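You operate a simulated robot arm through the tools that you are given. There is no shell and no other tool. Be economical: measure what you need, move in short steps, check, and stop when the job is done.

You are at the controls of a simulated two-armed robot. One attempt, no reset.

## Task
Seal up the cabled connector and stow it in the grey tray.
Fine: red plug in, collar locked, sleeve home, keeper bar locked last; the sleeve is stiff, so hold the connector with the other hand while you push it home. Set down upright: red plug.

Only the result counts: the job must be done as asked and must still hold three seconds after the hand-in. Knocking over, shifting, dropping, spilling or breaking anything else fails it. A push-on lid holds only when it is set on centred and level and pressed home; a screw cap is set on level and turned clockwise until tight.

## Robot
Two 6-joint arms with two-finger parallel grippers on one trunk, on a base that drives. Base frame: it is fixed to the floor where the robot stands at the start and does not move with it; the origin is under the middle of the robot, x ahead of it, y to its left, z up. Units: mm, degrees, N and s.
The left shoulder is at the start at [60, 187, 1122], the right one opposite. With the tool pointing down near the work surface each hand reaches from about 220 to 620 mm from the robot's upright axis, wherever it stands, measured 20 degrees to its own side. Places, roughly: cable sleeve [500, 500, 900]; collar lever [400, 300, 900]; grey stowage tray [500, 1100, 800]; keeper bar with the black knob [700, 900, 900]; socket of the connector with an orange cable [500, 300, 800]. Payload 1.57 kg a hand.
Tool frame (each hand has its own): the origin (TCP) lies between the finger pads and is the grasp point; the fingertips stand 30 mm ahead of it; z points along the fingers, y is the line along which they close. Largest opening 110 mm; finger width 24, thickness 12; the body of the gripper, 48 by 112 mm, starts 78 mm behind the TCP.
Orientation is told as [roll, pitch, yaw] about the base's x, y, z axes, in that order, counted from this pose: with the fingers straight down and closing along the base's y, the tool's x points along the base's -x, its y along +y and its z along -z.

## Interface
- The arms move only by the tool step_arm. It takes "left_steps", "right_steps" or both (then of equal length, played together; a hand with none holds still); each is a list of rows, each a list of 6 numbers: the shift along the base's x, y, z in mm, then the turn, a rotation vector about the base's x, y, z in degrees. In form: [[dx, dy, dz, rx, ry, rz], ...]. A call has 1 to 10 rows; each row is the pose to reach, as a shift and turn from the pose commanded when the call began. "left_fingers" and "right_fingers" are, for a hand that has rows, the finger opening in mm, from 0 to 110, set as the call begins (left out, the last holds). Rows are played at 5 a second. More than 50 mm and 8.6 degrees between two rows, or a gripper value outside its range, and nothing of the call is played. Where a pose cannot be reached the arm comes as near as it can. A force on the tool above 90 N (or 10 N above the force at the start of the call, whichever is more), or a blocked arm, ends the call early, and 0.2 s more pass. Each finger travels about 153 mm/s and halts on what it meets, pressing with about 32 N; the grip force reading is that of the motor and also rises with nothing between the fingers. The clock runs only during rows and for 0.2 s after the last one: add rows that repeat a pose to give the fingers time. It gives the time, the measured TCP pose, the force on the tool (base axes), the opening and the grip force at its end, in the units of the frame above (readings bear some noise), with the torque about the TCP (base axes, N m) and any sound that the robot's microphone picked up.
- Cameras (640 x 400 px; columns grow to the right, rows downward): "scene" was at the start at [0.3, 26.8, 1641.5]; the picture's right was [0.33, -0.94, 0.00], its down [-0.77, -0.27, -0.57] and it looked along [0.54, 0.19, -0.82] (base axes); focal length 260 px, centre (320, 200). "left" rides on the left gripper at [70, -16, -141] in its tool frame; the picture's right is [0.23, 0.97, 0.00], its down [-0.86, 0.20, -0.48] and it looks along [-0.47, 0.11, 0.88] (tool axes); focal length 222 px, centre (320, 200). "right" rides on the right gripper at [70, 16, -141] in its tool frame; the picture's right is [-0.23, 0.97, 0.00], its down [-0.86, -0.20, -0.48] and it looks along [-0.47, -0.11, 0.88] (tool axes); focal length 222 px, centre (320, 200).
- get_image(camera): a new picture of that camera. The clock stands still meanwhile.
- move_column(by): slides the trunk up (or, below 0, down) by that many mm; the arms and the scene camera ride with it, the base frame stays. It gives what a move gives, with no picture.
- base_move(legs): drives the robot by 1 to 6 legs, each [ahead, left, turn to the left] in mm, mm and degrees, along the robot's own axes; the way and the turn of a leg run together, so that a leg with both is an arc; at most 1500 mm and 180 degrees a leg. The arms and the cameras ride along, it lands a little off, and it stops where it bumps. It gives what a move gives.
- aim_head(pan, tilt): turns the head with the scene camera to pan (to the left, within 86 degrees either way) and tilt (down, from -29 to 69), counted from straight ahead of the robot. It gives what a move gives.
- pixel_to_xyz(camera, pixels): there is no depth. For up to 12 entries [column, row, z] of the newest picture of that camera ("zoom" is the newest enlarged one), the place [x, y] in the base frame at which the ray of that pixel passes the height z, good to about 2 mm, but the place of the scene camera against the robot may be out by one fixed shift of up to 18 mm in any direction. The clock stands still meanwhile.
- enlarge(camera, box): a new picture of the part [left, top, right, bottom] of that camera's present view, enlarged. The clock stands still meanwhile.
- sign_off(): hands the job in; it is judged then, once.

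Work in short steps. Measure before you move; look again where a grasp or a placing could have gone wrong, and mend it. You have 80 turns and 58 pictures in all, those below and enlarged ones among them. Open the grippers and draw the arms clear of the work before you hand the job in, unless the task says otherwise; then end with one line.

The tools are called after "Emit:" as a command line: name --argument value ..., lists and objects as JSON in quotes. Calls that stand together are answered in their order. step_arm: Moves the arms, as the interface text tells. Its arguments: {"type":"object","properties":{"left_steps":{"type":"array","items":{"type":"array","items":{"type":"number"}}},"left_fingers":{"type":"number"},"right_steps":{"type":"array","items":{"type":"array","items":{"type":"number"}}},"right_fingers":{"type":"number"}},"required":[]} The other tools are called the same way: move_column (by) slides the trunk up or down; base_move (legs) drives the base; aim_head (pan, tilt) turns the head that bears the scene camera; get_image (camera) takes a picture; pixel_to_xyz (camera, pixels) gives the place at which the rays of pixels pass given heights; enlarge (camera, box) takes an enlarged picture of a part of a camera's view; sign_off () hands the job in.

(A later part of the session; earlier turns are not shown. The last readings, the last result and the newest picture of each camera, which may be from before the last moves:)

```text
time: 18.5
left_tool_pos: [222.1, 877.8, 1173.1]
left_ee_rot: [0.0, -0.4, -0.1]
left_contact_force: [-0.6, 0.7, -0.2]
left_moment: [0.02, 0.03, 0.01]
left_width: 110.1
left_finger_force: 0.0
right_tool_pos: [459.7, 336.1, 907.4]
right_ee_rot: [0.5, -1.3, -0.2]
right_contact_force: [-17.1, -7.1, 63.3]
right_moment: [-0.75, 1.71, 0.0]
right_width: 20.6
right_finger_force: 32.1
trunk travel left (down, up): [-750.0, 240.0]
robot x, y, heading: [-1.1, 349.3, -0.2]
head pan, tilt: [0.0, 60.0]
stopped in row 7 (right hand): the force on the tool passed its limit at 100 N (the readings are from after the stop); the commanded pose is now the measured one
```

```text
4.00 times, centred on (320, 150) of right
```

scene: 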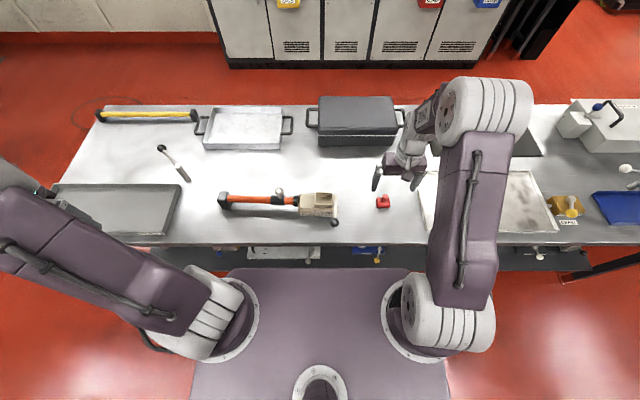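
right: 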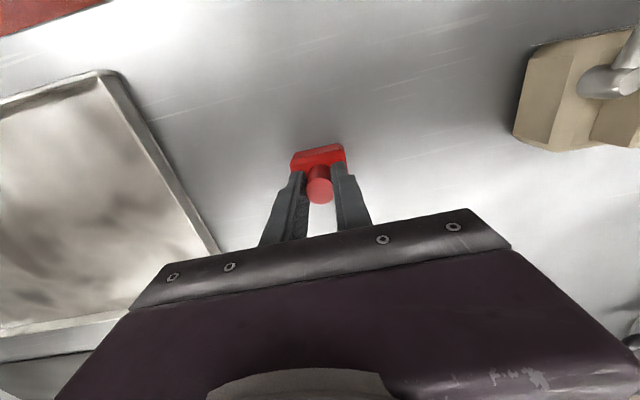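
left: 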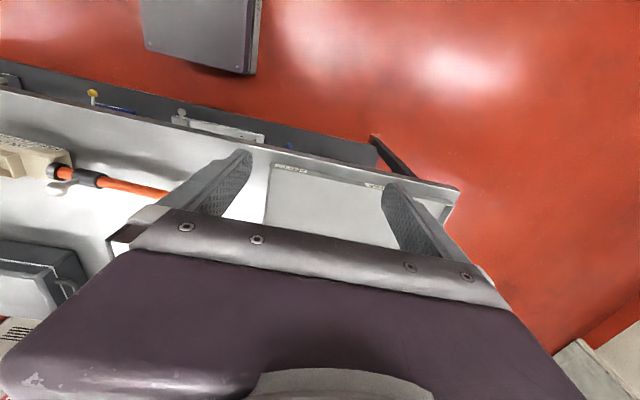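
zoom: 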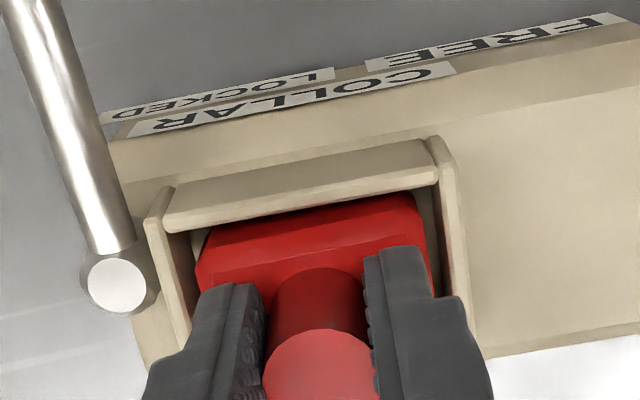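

Blocked at z 907 with fx −17 (pressing the far wall). I ease up 3 mm with a −2 mm x shift to relieve and then press gently again, watching forces.

Emit:
step_arm --right_steps '[[-1, -1, 4, -0.5, 1.3, 0], [-2, -1, 4, -0.5, 1.3, 0], [-2, -1, 1, -0.5, 1.3, 0], [-2, -1, -1, -0.5, 1.3, 0]]'

```text
time: 19.5
left_tool_pos: [222.4, 877.4, 1173.8]
left_ee_rot: [0.1, -0.2, -0.3]
left_contact_force: [-0.2, 0.0, 0.6]
left_moment: [0.02, -0.03, 0.02]
left_width: 110.3
left_finger_force: 0.0
right_tool_pos: [460.3, 336.6, 906.4]
right_ee_rot: [0.2, -0.6, -0.1]
right_contact_force: [3.6, -2.5, 68.5]
right_moment: [-0.19, -0.37, 0.04]
right_width: 20.9
right_finger_force: 31.7
trunk travel left (down, up): [-750.0, 240.0]
robot x, y, heading: [0.2, 349.8, -0.3]
head pan, tilt: [0.0, 60.0]
```

68 N straight up with no lateral force: appears bottomed. I release and raise to inspect seating.

Emit:
step_arm --right_steps '[[0, 0, 1, 0, 0, 0], [0, 0, 1, 0, 0, 0]]' --right_fingers 50

Emit:
step_arm --right_steps '[[0, 0, 40, 0, 0, 0], [0, 0, 80, 0, 0, 0], [-40, 0, 100, 0, 0, 0]]'

Emit:
enlarge --camera "right" --box '[240, 60, 440, 200]'

Emit:
enlarge --camera "scene" --box '[270, 160, 370, 240]'

```text
time: 20.1
left_tool_pos: [222.8, 878.3, 1172.9]
left_ee_rot: [0.0, -0.4, -0.1]
left_contact_force: [0.7, -0.5, 1.4]
left_moment: [0.02, 0.01, 0.0]
left_width: 110.1
left_finger_force: 0.1
right_tool_pos: [460.8, 337.1, 907.2]
right_ee_rot: [0.0, -0.4, -0.3]
right_contact_force: [1.6, 0.7, 63.6]
right_moment: [-0.01, 0.06, -0.01]
right_width: 22.8
right_finger_force: 0.0
trunk travel left (down, up): [-750.0, 240.0]
robot x, y, heading: [-0.9, 345.0, -0.3]
head pan, tilt: [0.0, 60.0]
```

```text
time: 20.9
left_tool_pos: [227.3, 878.7, 1170.8]
left_ee_rot: [0.1, -0.1, -0.2]
left_contact_force: [-0.4, -0.2, -0.9]
left_moment: [0.02, 0.0, -0.01]
left_width: 110.0
left_finger_force: 0.1
right_tool_pos: [421.1, 338.4, 1003.3]
right_ee_rot: [-0.2, 0.4, -0.2]
right_contact_force: [-0.7, -0.6, 0.4]
right_moment: [0.0, 0.0, 0.0]
right_width: 50.3
right_finger_force: 0.0
trunk travel left (down, up): [-750.0, 240.0]
robot x, y, heading: [2.6, 348.6, -0.0]
head pan, tilt: [0.0, 60.0]
```

```text
2.86 times, centred on (340, 130) of right
```

zoom: 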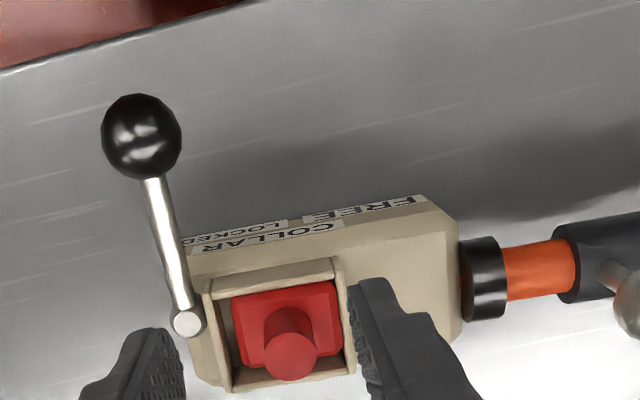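

```text
5.00 times, centred on (320, 200) of scene
```

zoom: 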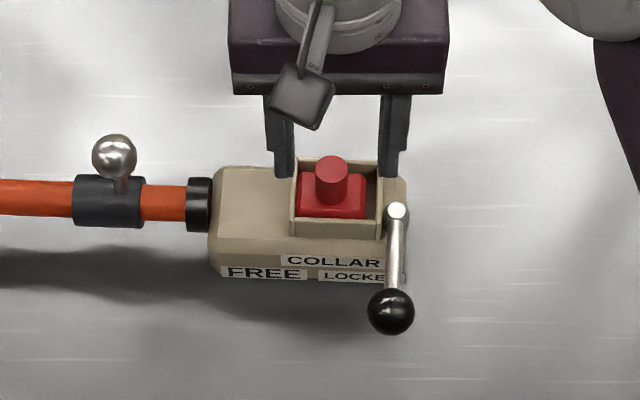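

Plug is in the well. I measure nub-top height by rays from the right camera for comparison with the rim.

Emit:
pixel_to_xyz --camera "right" --pixels '[[329.5, 186.7, 870], [329.5, 186.7, 890], [329.5, 186.7, 910], [303, 156, 860], [345, 150, 860], [313, 161, 860], [344, 158, 860], [346, 182, 860], [318, 186, 860]]'

Emit:
pixel_to_xyz --camera "zoom" --pixels '[[332, 166, 870], [332, 166, 890], [332, 166, 910], [295, 238, 860], [380, 240, 860], [300, 162, 860], [374, 162, 860], [300, 216, 860], [365, 216, 860]]'

```text
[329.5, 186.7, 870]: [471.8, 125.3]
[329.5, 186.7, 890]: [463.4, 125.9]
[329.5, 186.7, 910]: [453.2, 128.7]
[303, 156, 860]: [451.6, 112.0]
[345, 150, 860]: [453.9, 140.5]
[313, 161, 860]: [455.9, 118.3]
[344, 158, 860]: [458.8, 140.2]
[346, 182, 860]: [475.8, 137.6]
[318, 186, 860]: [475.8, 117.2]
```

```text
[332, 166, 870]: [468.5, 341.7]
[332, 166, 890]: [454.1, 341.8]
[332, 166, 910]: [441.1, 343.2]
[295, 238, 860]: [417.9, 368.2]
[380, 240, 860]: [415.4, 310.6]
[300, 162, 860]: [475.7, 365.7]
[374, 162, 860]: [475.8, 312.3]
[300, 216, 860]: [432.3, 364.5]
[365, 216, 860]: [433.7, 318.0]
```

Plug seated ~30 mm deep. Next the collar lever: I bring the right hand open around the ball (~(368,302,877)), stopping above to check.

Emit:
step_arm --right_steps '[[-27, -18, -10, 0, 0, 0], [-53, -36, -30, 0, 0, 0], [-53, -36, -75, 0, 0, 0]]' --right_fingers 60

Emit:
get_image --camera "right"

```text
time: 21.7
left_tool_pos: [232.2, 880.1, 1169.7]
left_ee_rot: [0.0, 0.1, -0.2]
left_contact_force: [0.6, -0.3, 0.1]
left_moment: [0.0, 0.07, 0.03]
left_width: 109.8
left_finger_force: 0.0
right_tool_pos: [370.6, 303.1, 925.0]
right_ee_rot: [-0.2, 0.5, -0.2]
right_contact_force: [0.6, -0.6, -0.9]
right_moment: [-0.02, 0.02, 0.0]
right_width: 59.8
right_finger_force: 0.1
trunk travel left (down, up): [-750.0, 240.0]
robot x, y, heading: [-1.7, 350.7, -0.2]
head pan, tilt: [0.0, 60.0]
```

```text
20 pictures are left
```

right: 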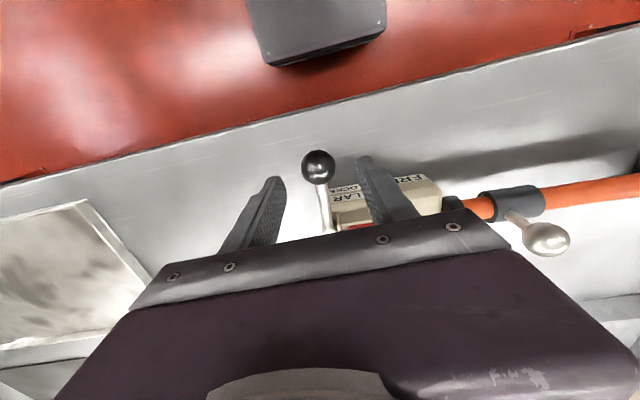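

Ball at (319,167) lies between the fingers; I check its ray at 877, then descend and close.

Emit:
pixel_to_xyz --camera "right" --pixels '[[319, 167, 870], [319, 167, 880], [319, 167, 890]]'

Emit:
step_arm --right_steps '[[-1, 0, -25, 0, 0, 0], [-1, 0, -47, 0, 0, 0]]'

Emit:
step_arm --right_steps '[[0, 0, 0, 0, 0, 0], [0, 0, 0, 0, 0, 0]]' --right_fingers 0

```text
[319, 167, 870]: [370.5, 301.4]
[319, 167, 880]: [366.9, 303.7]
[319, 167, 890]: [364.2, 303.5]
```

```text
time: 22.3
left_tool_pos: [231.5, 878.5, 1170.1]
left_ee_rot: [0.0, 0.1, -0.2]
left_contact_force: [-1.2, 1.3, 0.7]
left_moment: [0.01, 0.01, -0.01]
left_width: 109.9
left_finger_force: 0.1
right_tool_pos: [368.1, 300.5, 879.8]
right_ee_rot: [-0.2, 0.4, -0.2]
right_contact_force: [-0.3, -0.5, -0.5]
right_moment: [-0.02, 0.0, -0.07]
right_width: 60.1
right_finger_force: 0.2
trunk travel left (down, up): [-750.0, 240.0]
robot x, y, heading: [-0.8, 352.0, -0.3]
head pan, tilt: [0.0, 60.0]
```

```text
time: 22.9
left_tool_pos: [228.3, 877.0, 1171.3]
left_ee_rot: [0.0, -0.1, -0.2]
left_contact_force: [-0.5, -0.7, 0.4]
left_moment: [0.03, 0.02, -0.04]
left_width: 110.2
left_finger_force: 0.1
right_tool_pos: [368.0, 301.5, 879.8]
right_ee_rot: [-0.2, 0.4, -0.3]
right_contact_force: [-1.1, 0.0, 0.3]
right_moment: [-0.02, -0.14, 0.0]
right_width: 31.0
right_finger_force: 32.2
trunk travel left (down, up): [-750.0, 240.0]
robot x, y, heading: [3.6, 354.4, -0.3]
head pan, tilt: [0.0, 60.0]
```

Ball gripped (31 mm). I test-swing 16° toward −y about the pivot (450,296) and watch the force.

Emit:
step_arm --right_steps '[[0, -5.7, 0, 0, 0, 4], [0.3, -11.4, 0, 0, 0, 8], [0.9, -17.1, 0, 0, 0, 12], [1.9, -22.7, 0, 0, 0, 16]]'

```text
time: 23.9
left_tool_pos: [229.0, 880.1, 1171.0]
left_ee_rot: [0.0, -0.1, -0.2]
left_contact_force: [0.9, -0.8, -0.5]
left_moment: [-0.01, 0.04, -0.01]
left_width: 109.6
left_finger_force: 0.1
right_tool_pos: [370.2, 278.9, 879.0]
right_ee_rot: [-0.2, 0.2, 16.1]
right_contact_force: [-0.2, 5.3, 11.7]
right_moment: [0.14, -0.36, 0.3]
right_width: 30.7
right_finger_force: 31.2
trunk travel left (down, up): [-750.0, 240.0]
robot x, y, heading: [0.9, 346.3, -0.2]
head pan, tilt: [0.0, 60.0]
```

It yields with ~5 N. I continue another 24° and look.

Emit:
step_arm --right_steps '[[3.3, -11, 0, 0, 0, 8], [8, -21.4, 0, 0, 0, 16], [14.2, -31.1, 0, 0, 0, 24]]'

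Emit:
enlarge --camera "scene" --box '[260, 160, 380, 235]'

```text
time: 24.7
left_tool_pos: [229.6, 878.4, 1170.9]
left_ee_rot: [-0.1, 0.1, -0.2]
left_contact_force: [0.4, -1.3, 0.3]
left_moment: [-0.03, -0.01, -0.01]
left_width: 110.2
left_finger_force: 0.0
right_tool_pos: [384.7, 246.2, 879.3]
right_ee_rot: [-0.2, 0.5, 40.0]
right_contact_force: [-0.3, 4.9, 5.5]
right_moment: [-0.09, 0.05, 0.26]
right_width: 31.1
right_finger_force: 32.4
trunk travel left (down, up): [-750.0, 240.0]
robot x, y, heading: [0.3, 350.4, -0.4]
head pan, tilt: [0.0, 60.0]
```

```text
5.33 times, centred on (320, 198) of scene
```

zoom: 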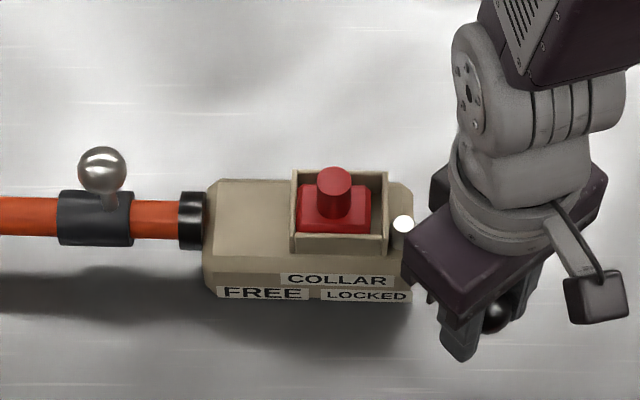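

Connector stayed put and the lever turns. I continue to about 88°.

Emit:
step_arm --right_steps '[[7.4, -8.7, 0, 0, 0, 8], [16, -16.3, 0, 0, 0, 16], [25.5, -22.6, 0, 0, 0, 24], [35.8, -27.5, 0, 0, 0, 32], [46.8, -30.9, 0, 0, 0, 40], [58, -32.8, 0, 0, 0, 48]]'

```text
time: 26.1
left_tool_pos: [230.3, 878.8, 1170.1]
left_ee_rot: [0.0, 0.1, -0.2]
left_contact_force: [-0.5, 1.0, -0.3]
left_moment: [-0.05, 0.02, 0.0]
left_width: 110.0
left_finger_force: 0.2
right_tool_pos: [443.2, 212.7, 879.2]
right_ee_rot: [-0.1, 0.4, 88.0]
right_contact_force: [0.9, 0.2, 0.3]
right_moment: [0.18, 0.01, -0.12]
right_width: 30.8
right_finger_force: 32.6
trunk travel left (down, up): [-750.0, 240.0]
robot x, y, heading: [3.5, 346.7, -0.4]
head pan, tilt: [0.0, 60.0]
```

Forces vanished near 88°. I push a bit further to find an end stop or click.

Emit:
step_arm --right_steps '[[5.7, -0.2, 0, 0, 0, 4], [11.5, -0.3, 0, 0, 0, 8], [17.2, 0.2, 0, 0, 0, 12]]'

```text
time: 26.9
left_tool_pos: [228.3, 877.4, 1172.3]
left_ee_rot: [0.1, 0.0, -0.2]
left_contact_force: [0.3, 0.4, -0.3]
left_moment: [-0.02, -0.01, 0.0]
left_width: 110.3
left_finger_force: 0.1
right_tool_pos: [458.9, 212.6, 879.6]
right_ee_rot: [-0.3, 0.5, 99.8]
right_contact_force: [-0.3, -3.9, 7.8]
right_moment: [0.09, 0.05, -0.07]
right_width: 30.6
right_finger_force: 32.3
trunk travel left (down, up): [-750.0, 240.0]
robot x, y, heading: [1.0, 348.6, -0.2]
head pan, tilt: [0.0, 60.0]
```

No stop yet; I check by picture that the lever (not the connector) turned.

Emit:
enlarge --camera "scene" --box '[260, 150, 400, 237]'

```text
4.57 times, centred on (330, 194) of scene
```

zoom: 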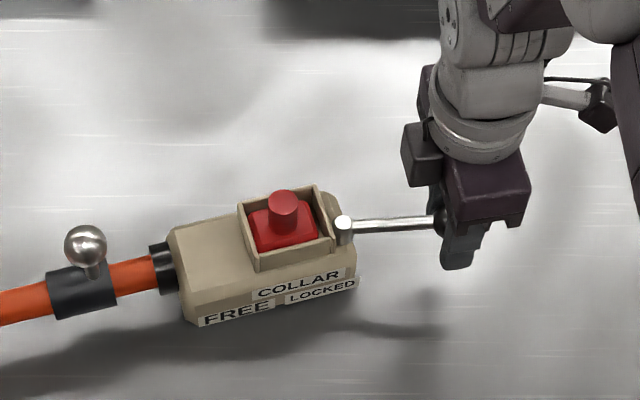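

The lever reached its end stop (~90°, pointing along the housing toward LOCKED), and the last push slightly rotated the connector (~12°), harmless. I release the ball and raise, then take a full scene view.

Emit:
step_arm --right_steps '[[0, 0, 0, 0, 0, 0], [0, 0, 0, 0, 0, 0]]' --right_fingers 60

Emit:
step_arm --right_steps '[[0, 0, 40, 0, 0, 0], [0, 0, 80, 0, 0, 0], [0, -10, 120, 0, 0, -8], [0, -20, 150, 0, 0, -16], [0, -20, 150, 0, 0, -24], [0, -20, 150, 0, 0, -32]]'

Emit:
get_image --camera "scene"

Emit:
enlarge --camera "scene" --box '[210, 150, 370, 250]'

```text
time: 27.5
left_tool_pos: [228.5, 877.5, 1172.0]
left_ee_rot: [0.1, 0.0, -0.2]
left_contact_force: [0.5, 1.1, -0.1]
left_moment: [0.0, 0.01, 0.01]
left_width: 110.0
left_finger_force: 0.1
right_tool_pos: [459.6, 214.1, 878.8]
right_ee_rot: [-0.2, 0.4, 99.8]
right_contact_force: [0.7, 0.1, 0.8]
right_moment: [0.0, -0.02, 0.01]
right_width: 60.0
right_finger_force: 0.2
trunk travel left (down, up): [-750.0, 240.0]
robot x, y, heading: [4.6, 350.9, -0.2]
head pan, tilt: [0.0, 60.0]
```

```text
time: 28.9
left_tool_pos: [228.8, 878.2, 1171.0]
left_ee_rot: [-0.1, 0.0, -0.3]
left_contact_force: [-0.5, -0.3, 0.0]
left_moment: [0.01, 0.0, 0.03]
left_width: 109.9
left_finger_force: 0.1
right_tool_pos: [459.3, 193.2, 1029.8]
right_ee_rot: [0.0, 0.4, 67.7]
right_contact_force: [-0.7, -0.4, -0.1]
right_moment: [0.01, -0.02, 0.01]
right_width: 59.8
right_finger_force: 0.0
trunk travel left (down, up): [-750.0, 240.0]
robot x, y, heading: [-1.6, 347.6, -0.3]
head pan, tilt: [0.0, 60.0]
```

```text
17 pictures are left
```

scene: 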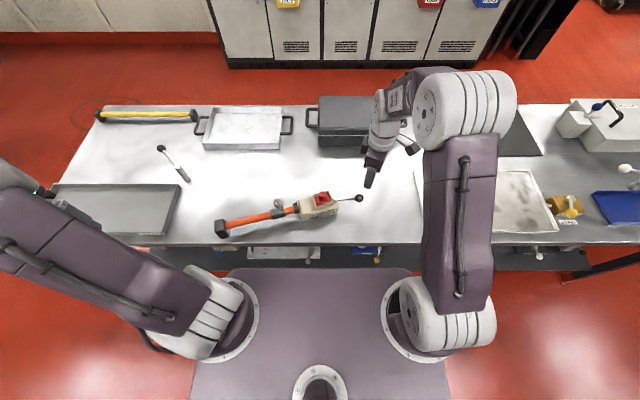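

```text
4.00 times, centred on (290, 200) of scene
```

zoom: 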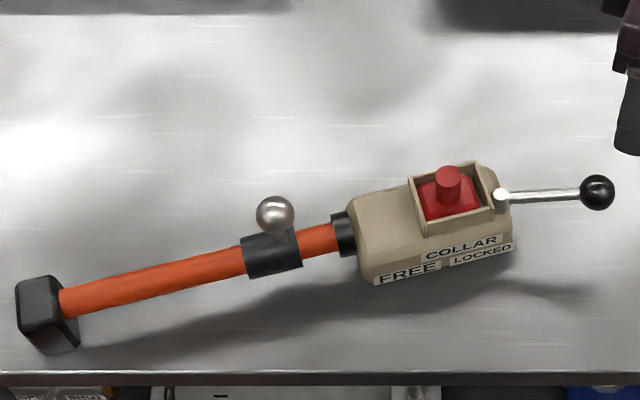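

I measure the new pose of pivot, rim corners, sleeve and cable end.

Emit:
pixel_to_xyz --camera "zoom" --pixels '[[501, 200, 870], [597, 193, 877], [413, 178, 861], [477, 161, 861], [495, 212, 861], [425, 233, 861], [275, 214, 898], [262, 258, 840], [285, 250, 840], [68, 300, 840], [335, 237, 840], [350, 234, 840]]'

```text
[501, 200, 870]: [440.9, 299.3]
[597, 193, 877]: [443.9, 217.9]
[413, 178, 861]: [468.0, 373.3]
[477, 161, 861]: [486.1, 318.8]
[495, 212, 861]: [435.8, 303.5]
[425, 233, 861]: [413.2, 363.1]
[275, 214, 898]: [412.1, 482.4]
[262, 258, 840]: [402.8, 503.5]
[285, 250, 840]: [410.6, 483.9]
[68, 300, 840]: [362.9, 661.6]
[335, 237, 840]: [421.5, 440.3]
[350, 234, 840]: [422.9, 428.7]
```

The whole cabled connector is one rigid piece, now yawed ~15°; cable axis runs from (376,659) to (436,426). I bring the left hand above the cable near (398,575) with yaw −75 so fingers straddle it.

Emit:
step_arm --left_steps '[[19, -34, -22, 0, 0, -8.3], [38, -67, -44, 0, 0, -16.7], [57, -101, -66, 0, 0, -25], [76, -135, -88, 0, 0, -33.3], [94, -168, -110, 0, 0, -41.7], [113, -202, -132, 0, 0, -50], [132, -236, -154, 0, 0, -58.3], [151, -269, -176, 0, 0, -66.7], [170, -303, -198, 0, 0, -75]]' --left_fingers 90

Emit:
get_image --camera "left"

```text
time: 30.9
left_tool_pos: [400.8, 572.9, 973.2]
left_ee_rot: [-0.1, 0.1, -75.3]
left_contact_force: [0.4, -0.1, -0.1]
left_moment: [0.0, 0.02, -0.01]
left_width: 89.9
left_finger_force: 0.0
right_tool_pos: [460.7, 192.4, 1027.9]
right_ee_rot: [0.0, 0.4, 67.8]
right_contact_force: [0.4, -0.4, -0.3]
right_moment: [0.02, -0.01, 0.0]
right_width: 59.4
right_finger_force: 0.1
trunk travel left (down, up): [-750.0, 240.0]
robot x, y, heading: [3.7, 347.1, -0.2]
head pan, tilt: [0.0, 60.0]
```

```text
15 pictures are left
```

left: 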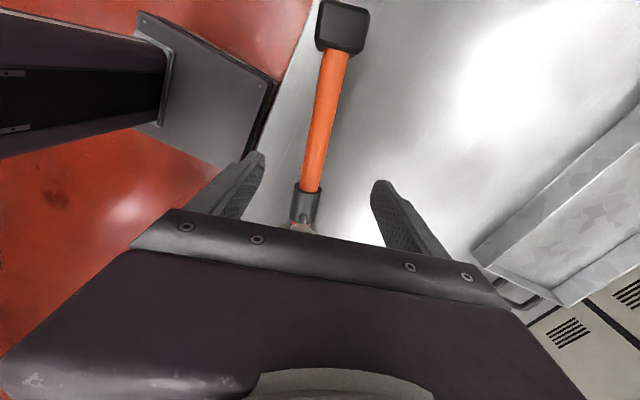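

The cable is between the fingers. I check cable and sleeve coordinates from this close camera.

Emit:
pixel_to_xyz --camera "left" --pixels '[[335, 60, 835], [313, 170, 835], [310, 187, 835], [309, 186, 850], [298, 185, 835], [322, 190, 835], [344, 20, 820], [303, 172, 835], [325, 172, 835]]'

```text
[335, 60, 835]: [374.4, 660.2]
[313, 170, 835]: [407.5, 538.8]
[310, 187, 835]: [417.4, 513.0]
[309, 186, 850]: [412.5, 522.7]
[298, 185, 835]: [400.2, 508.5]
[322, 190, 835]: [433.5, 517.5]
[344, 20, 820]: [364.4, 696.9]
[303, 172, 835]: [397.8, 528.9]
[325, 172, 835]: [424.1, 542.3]
```

Cable axis at y=575 is x≈398, sleeve rear face y≈515. I descend and grip the cable to hold the connector while I check the lever.

Emit:
step_arm --left_steps '[[-2, 0, -45, 0, 0, 0], [-2, 0, -90, 0, 0, 0], [-2, 0, -123, 0, 0, 0]]'

Emit:
step_arm --left_steps '[[0, 0, 0, 0, 0, 0], [0, 0, 0, 0, 0, 0], [0, 0, 0, 0, 0, 0]]' --left_fingers 0

```text
time: 31.7
left_tool_pos: [398.4, 573.7, 849.7]
left_ee_rot: [0.1, -0.1, -75.2]
left_contact_force: [-0.8, 0.4, -0.7]
left_moment: [0.02, 0.01, 0.0]
left_width: 89.9
left_finger_force: 0.1
right_tool_pos: [459.7, 194.3, 1029.0]
right_ee_rot: [-0.2, 0.3, 67.8]
right_contact_force: [0.9, 0.2, -0.6]
right_moment: [-0.02, 0.01, 0.0]
right_width: 60.3
right_finger_force: 0.0
trunk travel left (down, up): [-750.0, 240.0]
robot x, y, heading: [-1.7, 351.6, -0.1]
head pan, tilt: [0.0, 60.0]
```

```text
time: 32.5
left_tool_pos: [398.9, 573.4, 848.7]
left_ee_rot: [0.0, 0.0, -75.2]
left_contact_force: [2.0, 1.0, 0.2]
left_moment: [-0.24, 0.04, 0.57]
left_width: 25.5
left_finger_force: 32.0
right_tool_pos: [460.5, 194.4, 1029.2]
right_ee_rot: [-0.1, 0.4, 67.8]
right_contact_force: [0.6, -0.5, -0.3]
right_moment: [0.0, -0.01, 0.03]
right_width: 60.1
right_finger_force: 0.1
trunk travel left (down, up): [-750.0, 240.0]
robot x, y, heading: [0.2, 347.5, -0.3]
head pan, tilt: [0.0, 60.0]
```

Cable held (25.5 mm). I bring the right closed fingers to the −x side of the lever ball.

Emit:
step_arm --right_steps '[[-30, 10, -20, 0, 0, 7], [-62, 20, -50, 0, 0, 14], [-62, 20, -98, 0, 0, 16], [-62, 20, -146, 0, 0, 16]]' --right_fingers 0

Emit:
step_arm --right_steps '[[12, 0, 0, 0, 0, 0], [24, 0, 0, 0, 0, 0], [32, 0, 0, 0, 0, 0], [36, 0, 0, 0, 0, 0], [40, 0, 0, 0, 0, 0], [43, 0, 0, 0, 0, 0]]'

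```text
time: 33.5
left_tool_pos: [399.1, 574.6, 849.3]
left_ee_rot: [-0.1, 0.0, -75.3]
left_contact_force: [-0.6, -0.6, -0.8]
left_moment: [0.25, 0.1, -0.51]
left_width: 25.1
left_finger_force: 31.9
right_tool_pos: [399.1, 212.9, 882.3]
right_ee_rot: [-0.1, 0.4, 83.9]
right_contact_force: [-0.2, -0.5, 0.2]
right_moment: [0.02, 0.02, 0.01]
right_width: 0.0
right_finger_force: 21.1
trunk travel left (down, up): [-750.0, 240.0]
robot x, y, heading: [-0.7, 349.0, -0.0]
head pan, tilt: [0.0, 60.0]
```

```text
time: 34.9
left_tool_pos: [398.2, 573.5, 850.1]
left_ee_rot: [0.1, 0.1, -75.2]
left_contact_force: [3.0, 0.9, 0.5]
left_moment: [-0.45, -0.25, 0.93]
left_width: 25.2
left_finger_force: 32.2
right_tool_pos: [440.0, 213.3, 882.1]
right_ee_rot: [-0.2, 0.3, 83.7]
right_contact_force: [-2.9, -2.0, 3.4]
right_moment: [-0.02, -0.1, -0.03]
right_width: 0.0
right_finger_force: 21.6
trunk travel left (down, up): [-750.0, 240.0]
robot x, y, heading: [1.5, 349.3, -0.0]
head pan, tilt: [0.0, 60.0]
```

Light contact at x=440. I push on in small increments.

Emit:
step_arm --right_steps '[[3, 0, 0, 0, 0, 0], [6, 0, 0, 0, 0, 0], [9, 0, 0, 0, 0, 0], [12, 0, 0, 0, 0, 0]]'

```text
time: 35.9
left_tool_pos: [396.9, 573.9, 851.1]
left_ee_rot: [0.1, 0.0, -75.2]
left_contact_force: [2.8, -7.4, -0.3]
left_moment: [-0.35, -0.13, 0.93]
left_width: 26.1
left_finger_force: 32.0
right_tool_pos: [450.6, 213.9, 883.1]
right_ee_rot: [-0.2, 0.4, 83.7]
right_contact_force: [-8.3, 5.1, 5.4]
right_moment: [-0.01, -0.13, 0.16]
right_width: 0.0
right_finger_force: 21.3
trunk travel left (down, up): [-750.0, 240.0]
robot x, y, heading: [0.2, 349.3, -0.3]
head pan, tilt: [0.0, 60.0]
```

Force only 8 N; I look at whether the lever or connector moved.

Emit:
enlarge --camera "scene" --box '[210, 150, 370, 250]'

```text
4.00 times, centred on (290, 200) of scene
```

zoom: 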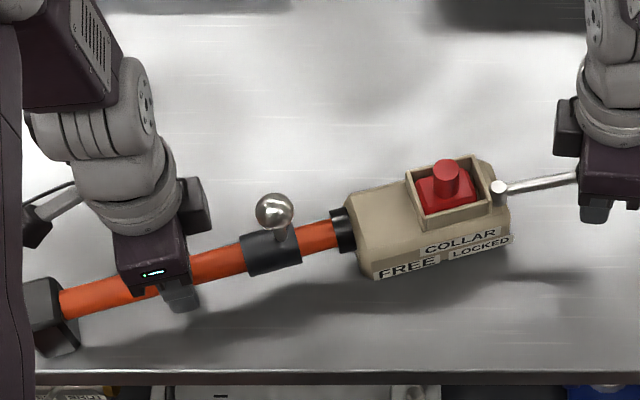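

The lever turned ~5° further relative to the housing, so the stop isn't yet reached. I keep pushing along the arc.

Emit:
step_arm --right_steps '[[3, 0, 0, 0, 0, 0], [6, 0.5, 0, 0, 0, 0], [9, 1, 0, 0, 0, 0], [12, 1.5, 0, 0, 0, 0], [15, 2, 0, 0, 0, 0]]'

Emit:
enlarge --camera "scene" --box '[210, 150, 370, 250]'

```text
time: 37.1
left_tool_pos: [397.6, 573.6, 850.3]
left_ee_rot: [0.0, 0.0, -75.2]
left_contact_force: [2.2, -0.6, 0.0]
left_moment: [-0.13, -0.08, 1.03]
left_width: 27.5
left_finger_force: 31.9
right_tool_pos: [466.7, 215.9, 883.7]
right_ee_rot: [-0.2, 0.4, 83.8]
right_contact_force: [-5.8, -1.7, 5.8]
right_moment: [-0.03, -0.1, 0.01]
right_width: 0.0
right_finger_force: 21.3
trunk travel left (down, up): [-750.0, 240.0]
robot x, y, heading: [6.5, 346.5, -0.1]
head pan, tilt: [0.0, 60.0]
```

```text
4.00 times, centred on (290, 200) of scene
```

zoom: 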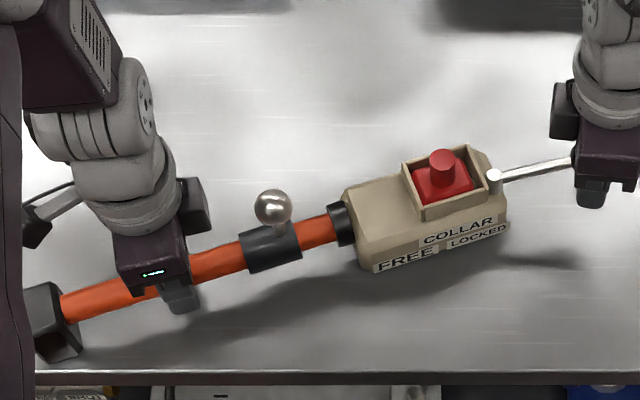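

I quantify lever and axis angles from this view.

Emit:
pixel_to_xyz --camera "zoom" --pixels '[[494, 177, 870], [568, 161, 873], [373, 272, 840], [508, 234, 840], [62, 305, 835], [328, 228, 835], [402, 162, 861], [467, 147, 861], [487, 196, 861], [422, 221, 861]]'

```text
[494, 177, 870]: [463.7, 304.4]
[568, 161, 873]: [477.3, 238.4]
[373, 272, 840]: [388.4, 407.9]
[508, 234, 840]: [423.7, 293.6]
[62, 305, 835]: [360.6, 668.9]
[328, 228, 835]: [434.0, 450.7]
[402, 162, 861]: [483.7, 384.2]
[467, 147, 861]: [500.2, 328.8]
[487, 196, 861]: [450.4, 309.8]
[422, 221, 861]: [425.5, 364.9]
```

Lever is ~87° turned (axis 18°, lever 11.6°) but still yielding, so I want it against its stop. I shift the left hand to clamp the well walls (centre ≈(478,344), yaw 18) for a firm hold.

Emit:
step_arm --left_steps '[[0, 0, 0, 0, 0, 0], [0, 0, 45, 0, 0, 0], [0, 0, 90, 0, 0, 0], [0, 0, 135, 0, 0, 0], [10, -25, 150, 0, 0, 8.4], [20, -50, 150, 0, 0, 16.8], [30, -75, 150, 0, 0, 25.2], [40, -100, 150, 0, 0, 33.6], [50, -125, 150, 0, 0, 42], [60, -160, 150, 0, 0, 50.4]]' --left_fingers 100

Emit:
step_arm --left_steps '[[5, -15, 0, 0, 0, 8.5], [10, -30, 0, 0, 0, 17], [15, -45, 0, 0, 0, 25.5], [20, -60, 0, 0, 0, 34], [20, -69, 0, 0, 0, 42.5]]'

Emit:
get_image --camera "left"

```text
time: 39.3
left_tool_pos: [456.3, 414.0, 999.0]
left_ee_rot: [0.1, 0.0, -24.7]
left_contact_force: [-0.3, 0.4, 0.5]
left_moment: [0.02, 0.02, -0.03]
left_width: 100.1
left_finger_force: 0.0
right_tool_pos: [467.9, 215.8, 883.0]
right_ee_rot: [0.0, 0.3, 83.8]
right_contact_force: [-0.3, 0.1, 0.0]
right_moment: [0.06, -0.03, -0.01]
right_width: 0.1
right_finger_force: 21.4
trunk travel left (down, up): [-750.0, 240.0]
robot x, y, heading: [1.1, 350.4, -0.4]
head pan, tilt: [0.0, 60.0]
```

```text
time: 40.5
left_tool_pos: [479.2, 345.5, 999.8]
left_ee_rot: [0.0, 0.0, 17.8]
left_contact_force: [-0.3, 1.5, 0.4]
left_moment: [0.0, -0.01, 0.01]
left_width: 100.0
left_finger_force: 0.0
right_tool_pos: [467.5, 215.6, 883.3]
right_ee_rot: [-0.3, 0.5, 83.8]
right_contact_force: [-1.6, 0.0, -0.2]
right_moment: [0.02, 0.0, 0.01]
right_width: 0.0
right_finger_force: 21.2
trunk travel left (down, up): [-750.0, 240.0]
robot x, y, heading: [1.5, 349.5, -0.1]
head pan, tilt: [0.0, 60.0]
```

```text
12 pictures are left
```

left: 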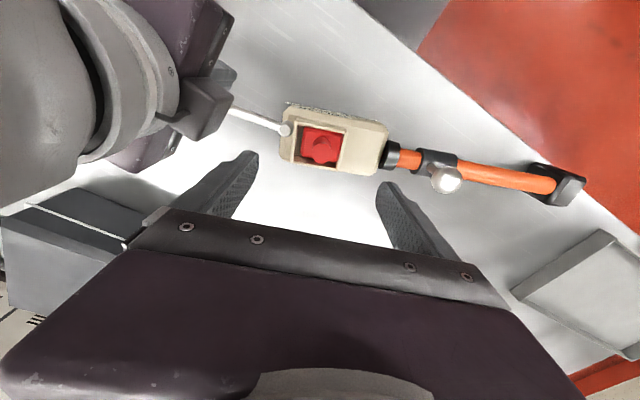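

Axis aligns with the gripper. I compute the well's rim centre from this view.

Emit:
pixel_to_xyz --camera "left" --pixels '[[297, 119, 861], [350, 130, 861], [341, 173, 861], [292, 162, 861], [286, 130, 870], [232, 108, 875], [390, 153, 835], [540, 183, 835]]'

```text
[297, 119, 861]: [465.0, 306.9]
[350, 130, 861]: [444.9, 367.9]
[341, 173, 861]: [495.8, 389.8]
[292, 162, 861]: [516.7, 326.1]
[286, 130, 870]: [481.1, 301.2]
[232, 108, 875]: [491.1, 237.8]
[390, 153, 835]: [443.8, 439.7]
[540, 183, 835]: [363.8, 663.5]
```

Well centre (481,348); pivot pin would clash with the near finger, so I offset the grip 10 mm to the far side: target (490,351,878), then close.

Emit:
step_arm --left_steps '[[11, 5, -45, 0, 0, 0.5], [11, 5, -90, 0, 0, 0.5], [11, 5, -122, 0, 0, 0.5]]'

Emit:
step_arm --left_steps '[[0, 0, 0, 0, 0, 0], [0, 0, 0, 0, 0, 0], [0, 0, 0, 0, 0, 0]]' --left_fingers 0

```text
time: 41.3
left_tool_pos: [488.4, 349.4, 880.2]
left_ee_rot: [-0.3, -0.5, 18.2]
left_contact_force: [3.8, 1.1, 19.0]
left_moment: [0.97, 0.4, -0.05]
left_width: 100.0
left_finger_force: 0.0
right_tool_pos: [464.8, 215.7, 886.5]
right_ee_rot: [-0.4, 0.3, 83.8]
right_contact_force: [-1.4, -0.1, 1.1]
right_moment: [-0.03, -0.04, -0.02]
right_width: 0.1
right_finger_force: 21.2
trunk travel left (down, up): [-750.0, 240.0]
robot x, y, heading: [-3.6, 348.8, -0.1]
head pan, tilt: [0.0, 60.0]
```

```text
time: 42.1
left_tool_pos: [490.2, 345.8, 880.9]
left_ee_rot: [-0.3, -0.6, 18.2]
left_contact_force: [8.5, -6.7, 45.3]
left_moment: [1.91, 1.43, 0.28]
left_width: 64.9
left_finger_force: 31.7
right_tool_pos: [465.6, 214.5, 884.4]
right_ee_rot: [-0.2, 0.3, 83.8]
right_contact_force: [-0.3, 0.2, 0.6]
right_moment: [0.04, -0.03, 0.03]
right_width: 0.0
right_finger_force: 21.5
trunk travel left (down, up): [-750.0, 240.0]
robot x, y, heading: [1.6, 346.2, 0.2]
head pan, tilt: [0.0, 60.0]
```

Well clamped at 64.9 mm. I ease left up 2 mm and push the lever ball with the right hand.

Emit:
step_arm --left_steps '[[0, 0, 2, 0, 0, 0], [0, 0, 2, 0, 0, 0], [0, 0, 2, 0, 0, 0], [0, 0, 2, 0, 0, 0], [0, 0, 2, 0, 0, 0], [0, 0, 2, 0, 0, 0]]' --right_steps '[[4, 0, 0, 0, 0, 0], [8, 0, 0, 0, 0, 0], [11, 1, 0, 0, 0, 0], [14, 1, 0, 0, 0, 0], [17, 2, 0, 0, 0, 0], [20, 2, 0, 0, 0, 0]]'

```text
time: 43.5
left_tool_pos: [490.8, 350.6, 880.1]
left_ee_rot: [-0.2, -0.3, 18.4]
left_contact_force: [23.1, 2.6, 8.7]
left_moment: [0.16, -0.33, 2.55]
left_width: 68.4
left_finger_force: 32.2
right_tool_pos: [486.6, 217.5, 883.3]
right_ee_rot: [-0.2, 0.4, 83.7]
right_contact_force: [-22.6, -0.3, 13.2]
right_moment: [0.05, -0.23, 0.22]
right_width: 0.0
right_finger_force: 21.5
trunk travel left (down, up): [-750.0, 240.0]
robot x, y, heading: [-0.4, 346.1, -0.1]
head pan, tilt: [0.0, 60.0]
```

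22.6 N at the stop: lever is at its hard stop, collar locked. Now I swap: right retreats up and the left goes back behind the sleeve with yaw ≈−71.

Emit:
step_arm --left_steps '[[0, 0, 0, 0, 0, 0], [0, 0, 5, 0, 0, 0], [0, 0, 50, 0, 0, 0], [0, 0, 95, 0, 0, -8], [-10, 30, 120, 0, 0, -16], [-25, 70, 120, 0, 0, -24], [-40, 110, 120, 0, 0, -32], [-55, 150, 120, 0, 0, -40], [-70, 190, 120, 0, 0, -48], [-85, 220, 120, 0, 0, -56]]' --left_fingers 100 --right_steps '[[-20, 0, 0, 0, 0, 0], [-20, 0, 0, 0, 0, 0], [-20, 0, 45, 0, 0, 0], [-20, 0, 90, 0, 0, 0], [-20, 0, 130, 0, 0, -8], [-20, 0, 140, 0, 0, -16], [-20, 0, 140, 0, 0, -24], [-20, 0, 140, 0, 0, -32], [-20, 0, 140, 0, 0, -40], [-20, 0, 140, 0, 0, -48]]' --right_fingers 100

Emit:
step_arm --left_steps '[[0, 2, 0, 0, 0, -8], [0, 4, 0, 0, 0, -16], [0, 5, 0, 0, 0, -24], [0, 5, 0, 0, 0, -32]]' --right_steps '[[10, 35, 0, 0, 0, -8], [20, 70, 0, 0, 0, -16], [25, 100, 0, 0, 0, -18], [25, 120, 0, 0, 0, -18]]'

Emit:
get_image --camera "right"

```text
time: 45.7
left_tool_pos: [402.3, 573.4, 998.2]
left_ee_rot: [0.0, -0.1, -37.9]
left_contact_force: [-0.4, -0.7, 0.1]
left_moment: [-0.02, 0.02, 0.01]
left_width: 100.1
left_finger_force: 0.0
right_tool_pos: [467.6, 217.5, 1024.7]
right_ee_rot: [-0.2, 0.5, 35.7]
right_contact_force: [-0.1, 0.9, -0.1]
right_moment: [-0.01, -0.04, 0.0]
right_width: 99.7
right_finger_force: 0.2
trunk travel left (down, up): [-750.0, 240.0]
robot x, y, heading: [0.0, 349.9, -0.0]
head pan, tilt: [0.0, 60.0]
```

```text
time: 46.7
left_tool_pos: [403.7, 577.3, 999.6]
left_ee_rot: [0.0, 0.0, -69.9]
left_contact_force: [1.3, 0.2, 0.1]
left_moment: [0.02, 0.01, 0.01]
left_width: 99.8
left_finger_force: 0.2
right_tool_pos: [492.6, 337.4, 1024.1]
right_ee_rot: [-0.2, 0.5, 17.8]
right_contact_force: [0.4, 0.3, -0.2]
right_moment: [-0.04, 0.0, 0.0]
right_width: 100.1
right_finger_force: 0.1
trunk travel left (down, up): [-750.0, 240.0]
robot x, y, heading: [1.3, 351.6, 0.0]
head pan, tilt: [0.0, 60.0]
```

```text
11 pictures are left
```

right: 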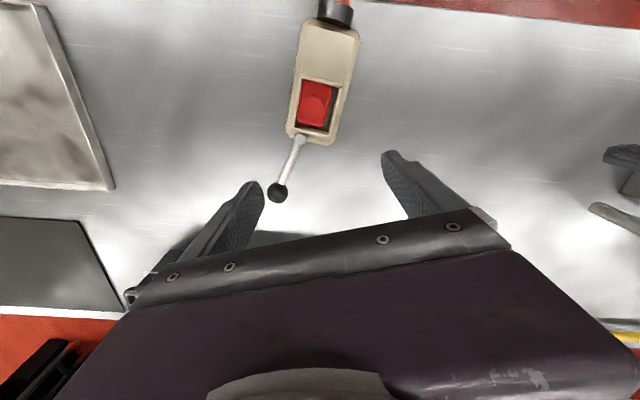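

The connector has rotated — the right finger opening pushed the ball. I measure the new pose.

Emit:
pixel_to_xyz --camera "right" --pixels '[[301, 139, 870], [278, 192, 877], [303, 80, 861], [344, 85, 861], [333, 135, 861], [290, 130, 861], [341, 5, 835]]'

Emit:
get_image --camera "scene"

```text
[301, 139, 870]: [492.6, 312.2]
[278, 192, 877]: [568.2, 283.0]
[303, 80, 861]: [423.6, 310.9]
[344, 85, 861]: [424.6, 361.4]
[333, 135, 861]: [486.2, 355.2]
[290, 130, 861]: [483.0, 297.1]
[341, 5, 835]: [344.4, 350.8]
```

```text
10 pictures are left
```

scene: 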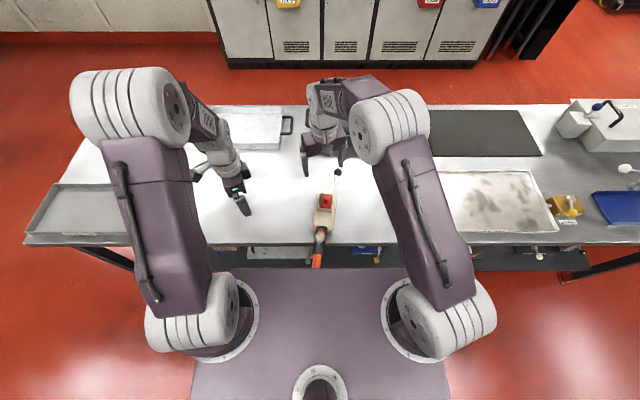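

The connector now points toward the robot with its cable overhanging the front edge (axis ≈80° turned). I'll regrip the well with the right hand (yaw ≈80, offset from the pin) and swivel it back.

Emit:
step_arm --right_steps '[[-5, 0, 0, 0, 0, 8], [-10, 0, 0, 0, 0, 16], [-15, 0, 0, 0, 0, 24], [-20, 0, 0, 0, 0, 32], [-25, 0, 0, 0, 0, 40], [-30, 2, 0, 0, 0, 48], [-34, 4, 0, 0, 0, 56], [-36, 4, 0, 0, 0, 62]]'

Emit:
get_image --camera "right"

```text
time: 48.5
left_tool_pos: [403.7, 576.7, 999.8]
left_ee_rot: [0.0, 0.0, -69.8]
left_contact_force: [0.3, 0.1, 0.4]
left_moment: [-0.03, 0.0, -0.01]
left_width: 100.1
left_finger_force: 0.0
right_tool_pos: [455.7, 342.1, 1024.1]
right_ee_rot: [-0.3, 0.4, 79.9]
right_contact_force: [-0.2, -0.1, -0.3]
right_moment: [0.02, 0.0, 0.02]
right_width: 99.9
right_finger_force: 0.1
trunk travel left (down, up): [-750.0, 240.0]
robot x, y, heading: [1.8, 349.5, -0.5]
head pan, tilt: [0.0, 60.0]
```

```text
9 pictures are left
```

right: 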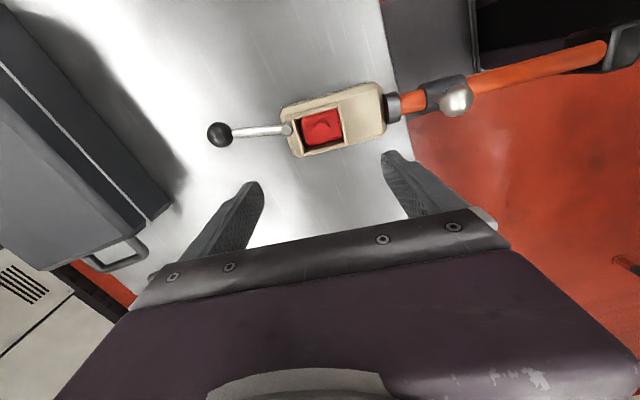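

Well measured for the descent.

Emit:
pixel_to_xyz --camera "right" --pixels '[[296, 114, 861], [339, 105, 861], [347, 145, 861], [303, 157, 861], [287, 129, 870], [222, 135, 877], [600, 52, 835], [450, 92, 835]]'

```text
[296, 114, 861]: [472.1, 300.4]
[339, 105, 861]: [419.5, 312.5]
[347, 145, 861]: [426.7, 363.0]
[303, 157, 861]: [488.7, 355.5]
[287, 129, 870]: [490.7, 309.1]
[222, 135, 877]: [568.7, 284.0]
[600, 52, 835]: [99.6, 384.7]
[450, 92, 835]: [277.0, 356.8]
```

Target aligned within a few mm. I descend to z≈883 and close.

Emit:
step_arm --right_steps '[[-2, 1, -45, 0, 0, 1], [-2, 1, -90, 0, 0, 1], [-2, 1, -135, 0, 0, 1], [-2, 1, -141, 0, 0, 1]]'

Emit:
step_arm --right_steps '[[0, 0, 0, 0, 0, 0], [0, 0, 0, 0, 0, 0], [0, 0, 0, 0, 0, 0]]' --right_fingers 0

```text
time: 49.5
left_tool_pos: [402.8, 577.3, 998.6]
left_ee_rot: [0.0, 0.0, -69.8]
left_contact_force: [-0.4, -0.4, -0.5]
left_moment: [0.03, 0.0, -0.02]
left_width: 99.9
left_finger_force: 0.0
right_tool_pos: [456.1, 342.1, 881.4]
right_ee_rot: [-0.1, 0.3, 80.8]
right_contact_force: [-0.6, 0.2, -0.5]
right_moment: [0.01, -0.02, -0.02]
right_width: 100.2
right_finger_force: 0.1
trunk travel left (down, up): [-750.0, 240.0]
robot x, y, heading: [1.5, 348.0, -0.2]
head pan, tilt: [0.0, 60.0]
```

```text
time: 50.3
left_tool_pos: [403.1, 576.0, 999.1]
left_ee_rot: [0.0, 0.0, -69.9]
left_contact_force: [1.1, 0.3, 0.8]
left_moment: [0.03, 0.01, 0.01]
left_width: 100.0
left_finger_force: 0.1
right_tool_pos: [454.0, 342.3, 880.7]
right_ee_rot: [-0.1, 0.5, 80.8]
right_contact_force: [-1.3, -1.1, 0.6]
right_moment: [-0.13, -0.02, 0.06]
right_width: 63.9
right_finger_force: 32.0
trunk travel left (down, up): [-750.0, 240.0]
robot x, y, heading: [3.6, 351.5, -0.2]
head pan, tilt: [0.0, 60.0]
```

Gripped at 63.9 mm. I lift 5 mm to sense weight/moment before swivelling.

Emit:
step_arm --right_steps '[[0, 0, 3, 0, 0, 0], [0, 0, 6, 0, 0, 0], [0, 0, 6, 0, 0, 0]]'

```text
time: 51.1
left_tool_pos: [404.5, 576.0, 998.9]
left_ee_rot: [0.0, 0.1, -69.8]
left_contact_force: [-0.2, 0.3, 0.4]
left_moment: [-0.02, 0.07, 0.04]
left_width: 100.1
left_finger_force: 0.1
right_tool_pos: [454.9, 342.8, 887.6]
right_ee_rot: [0.0, 0.5, 80.8]
right_contact_force: [0.1, 0.3, -8.0]
right_moment: [0.0, -0.64, -0.02]
right_width: 63.8
right_finger_force: 31.7
trunk travel left (down, up): [-750.0, 240.0]
robot x, y, heading: [1.2, 353.4, -0.2]
head pan, tilt: [0.0, 60.0]
```

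Weight ≈8 N, moment 0.64 N·m: the grip carries it. I lift 30 mm more and swivel clockwise.

Emit:
step_arm --right_steps '[[0, 0, 15, 0, 0, 0], [0, 0, 30, 0, 0, 0], [0, 0, 30, 0, 0, -8], [0, 0, 30, 0, 0, -16], [0, 0, 30, 0, 0, -24], [0, 0, 30, 0, 0, -32], [0, 0, 30, 0, 0, -40], [0, 0, 30, 0, 0, -48], [0, 0, 30, 0, 0, -56], [0, 0, 30, 0, 0, -64]]'

Emit:
get_image --camera "scene"

```text
time: 53.3
left_tool_pos: [404.1, 576.9, 999.5]
left_ee_rot: [0.0, -0.1, -69.8]
left_contact_force: [-0.3, 0.8, 0.5]
left_moment: [-0.01, 0.04, -0.03]
left_width: 100.1
left_finger_force: 0.1
right_tool_pos: [455.3, 342.9, 917.5]
right_ee_rot: [-0.2, 0.4, 16.8]
right_contact_force: [-0.8, 0.8, -7.9]
right_moment: [-0.58, -0.33, -0.01]
right_width: 63.7
right_finger_force: 32.0
trunk travel left (down, up): [-750.0, 240.0]
robot x, y, heading: [-1.5, 350.1, -0.1]
head pan, tilt: [0.0, 60.0]
```

```text
8 pictures are left
```

scene: 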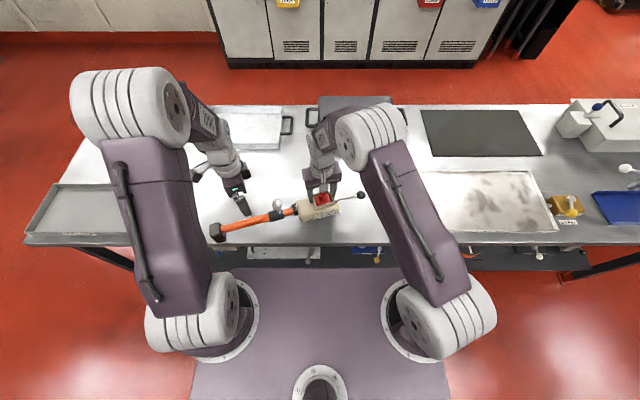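

The connector is carried level and its axis is back to ~15°. I rotate the remaining 16° and set it down at z≈881, keeping hold.

Emit:
step_arm --right_steps '[[5, 0, 0, 0, 0, -8], [10, 0, 0, 0, 0, -16], [10, 0, -18, 0, 0, -16], [10, 0, -30, 0, 0, -16], [10, 0, -37, 0, 0, -16]]'

Emit:
get_image --camera "left"

```text
time: 54.5
left_tool_pos: [402.9, 576.7, 1000.8]
left_ee_rot: [-0.1, 0.0, -69.8]
left_contact_force: [-0.5, -0.1, -0.1]
left_moment: [-0.02, -0.01, -0.01]
left_width: 100.0
left_finger_force: 0.0
right_tool_pos: [464.1, 341.0, 882.6]
right_ee_rot: [-0.1, 0.1, 0.8]
right_contact_force: [2.7, -2.7, 5.6]
right_moment: [-0.12, 0.4, -0.13]
right_width: 64.1
right_finger_force: 31.6
trunk travel left (down, up): [-750.0, 240.0]
robot x, y, heading: [-1.4, 346.1, -0.3]
head pan, tilt: [0.0, 60.0]
```

```text
7 pictures are left
```

left: 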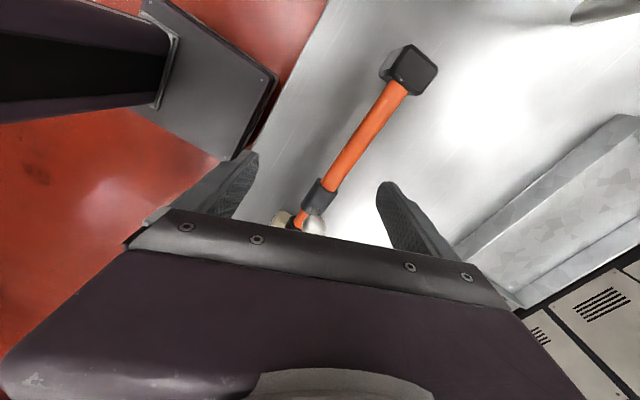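

I measure the cable line and sleeve rear from this view.

Emit:
pixel_to_xyz --camera "left" --pixels '[[395, 90, 835], [345, 165, 835], [328, 186, 835], [319, 199, 835], [314, 222, 898], [410, 60, 830]]'

```text
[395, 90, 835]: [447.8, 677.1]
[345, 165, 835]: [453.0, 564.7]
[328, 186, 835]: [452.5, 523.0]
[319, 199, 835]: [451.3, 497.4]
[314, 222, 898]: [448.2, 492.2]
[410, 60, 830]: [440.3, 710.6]
```

Cable at x≈452, sleeve rear y≈525. Left hand goes to yaw −90 at (452,563), descends straddling the cable, and narrows to 29 mm.

Emit:
step_arm --left_steps '[[16, -4, 0, 0, 0, -7], [33, -9, 0, 0, 0, -14], [49, -13, -10, 0, 0, -20], [49, -13, -55, 0, 0, -20], [49, -13, -100, 0, 0, -20], [49, -13, -147, 0, 0, -20]]' --left_fingers 70

Emit:
step_arm --left_steps '[[0, 0, 0, 0, 0, 0], [0, 0, 0, 0, 0, 0]]' --left_fingers 29

```text
time: 55.9
left_tool_pos: [451.8, 563.5, 852.4]
left_ee_rot: [0.0, 0.0, -89.9]
left_contact_force: [0.3, 0.4, 0.3]
left_moment: [0.02, 0.02, 0.0]
left_width: 69.8
left_finger_force: 0.1
right_tool_pos: [465.5, 341.3, 881.8]
right_ee_rot: [-0.2, 0.2, 0.9]
right_contact_force: [7.9, -3.0, 19.1]
right_moment: [-0.12, 0.15, 0.01]
right_width: 63.8
right_finger_force: 32.3
trunk travel left (down, up): [-750.0, 240.0]
robot x, y, heading: [1.5, 350.7, -0.1]
head pan, tilt: [0.0, 60.0]
```

```text
time: 56.5
left_tool_pos: [450.6, 562.3, 851.8]
left_ee_rot: [0.0, 0.0, -89.8]
left_contact_force: [-2.2, 0.3, -0.2]
left_moment: [0.02, -0.02, 0.01]
left_width: 30.5
left_finger_force: 0.7
right_tool_pos: [464.8, 340.3, 881.5]
right_ee_rot: [-0.1, 0.2, 0.8]
right_contact_force: [9.5, -3.1, 19.1]
right_moment: [-0.03, -0.34, -0.21]
right_width: 63.7
right_finger_force: 31.7
trunk travel left (down, up): [-750.0, 240.0]
robot x, y, heading: [0.7, 349.7, -0.3]
head pan, tilt: [0.0, 60.0]
```

Straddling. I push toward −y in steps.

Emit:
step_arm --left_steps '[[-1, -6, 0, 0, 0, 0], [-1, -12, 0, 0, 0, 0], [-1, -18, 0, 0, 0, 0], [-1, -24, 0, 0, 0, 0], [-1, -28, 0, 0, 0, 0], [-1, -32, 0, 0, 0, 0]]'

```text
time: 57.9
left_tool_pos: [451.0, 530.9, 854.3]
left_ee_rot: [0.0, 0.0, -89.9]
left_contact_force: [-1.3, 1.4, 0.5]
left_moment: [-0.03, -0.02, -0.01]
left_width: 30.3
left_finger_force: 1.1
right_tool_pos: [464.5, 342.0, 879.8]
right_ee_rot: [0.0, 0.3, 0.8]
right_contact_force: [7.1, -2.1, 14.9]
right_moment: [0.02, -0.25, -0.48]
right_width: 63.8
right_finger_force: 32.3
trunk travel left (down, up): [-750.0, 240.0]
robot x, y, heading: [0.8, 349.1, -0.2]
head pan, tilt: [0.0, 60.0]
```

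Not yet in contact (front face at y≈519). I keep pushing.

Emit:
step_arm --left_steps '[[0, -5, 0, 0, 0, 0], [0, -10, 0, 0, 0, 0], [0, -15, 0, 0, 0, 0], [0, -20, 0, 0, 0, 0], [0, -25, 0, 0, 0, 0]]'

```text
time: 59.1
left_tool_pos: [450.0, 506.6, 853.4]
left_ee_rot: [0.0, 0.0, -89.9]
left_contact_force: [-2.9, 1.4, -1.5]
left_moment: [-0.08, -0.21, -0.07]
left_width: 31.7
left_finger_force: 2.0
right_tool_pos: [462.8, 341.8, 881.0]
right_ee_rot: [-0.2, 0.2, 0.8]
right_contact_force: [6.2, -3.4, 12.6]
right_moment: [-0.23, 0.02, -0.28]
right_width: 63.8
right_finger_force: 32.1
trunk travel left (down, up): [-750.0, 240.0]
robot x, y, heading: [5.7, 349.8, 0.0]
head pan, tilt: [0.0, 60.0]
```

Still light; I check visually.

Emit:
enlarge --camera "scene" --box '[220, 150, 380, 250]'

```text
4.00 times, centred on (300, 200) of scene
```

zoom: 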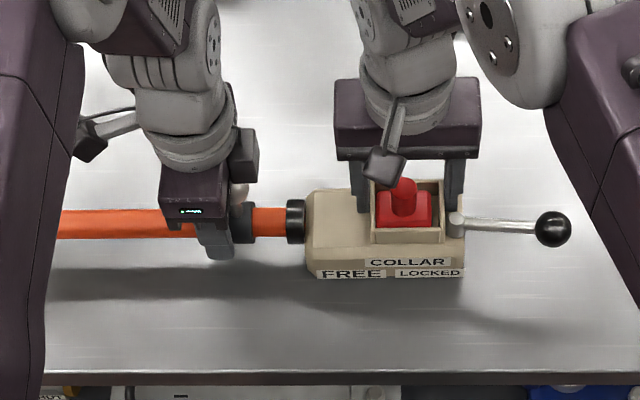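

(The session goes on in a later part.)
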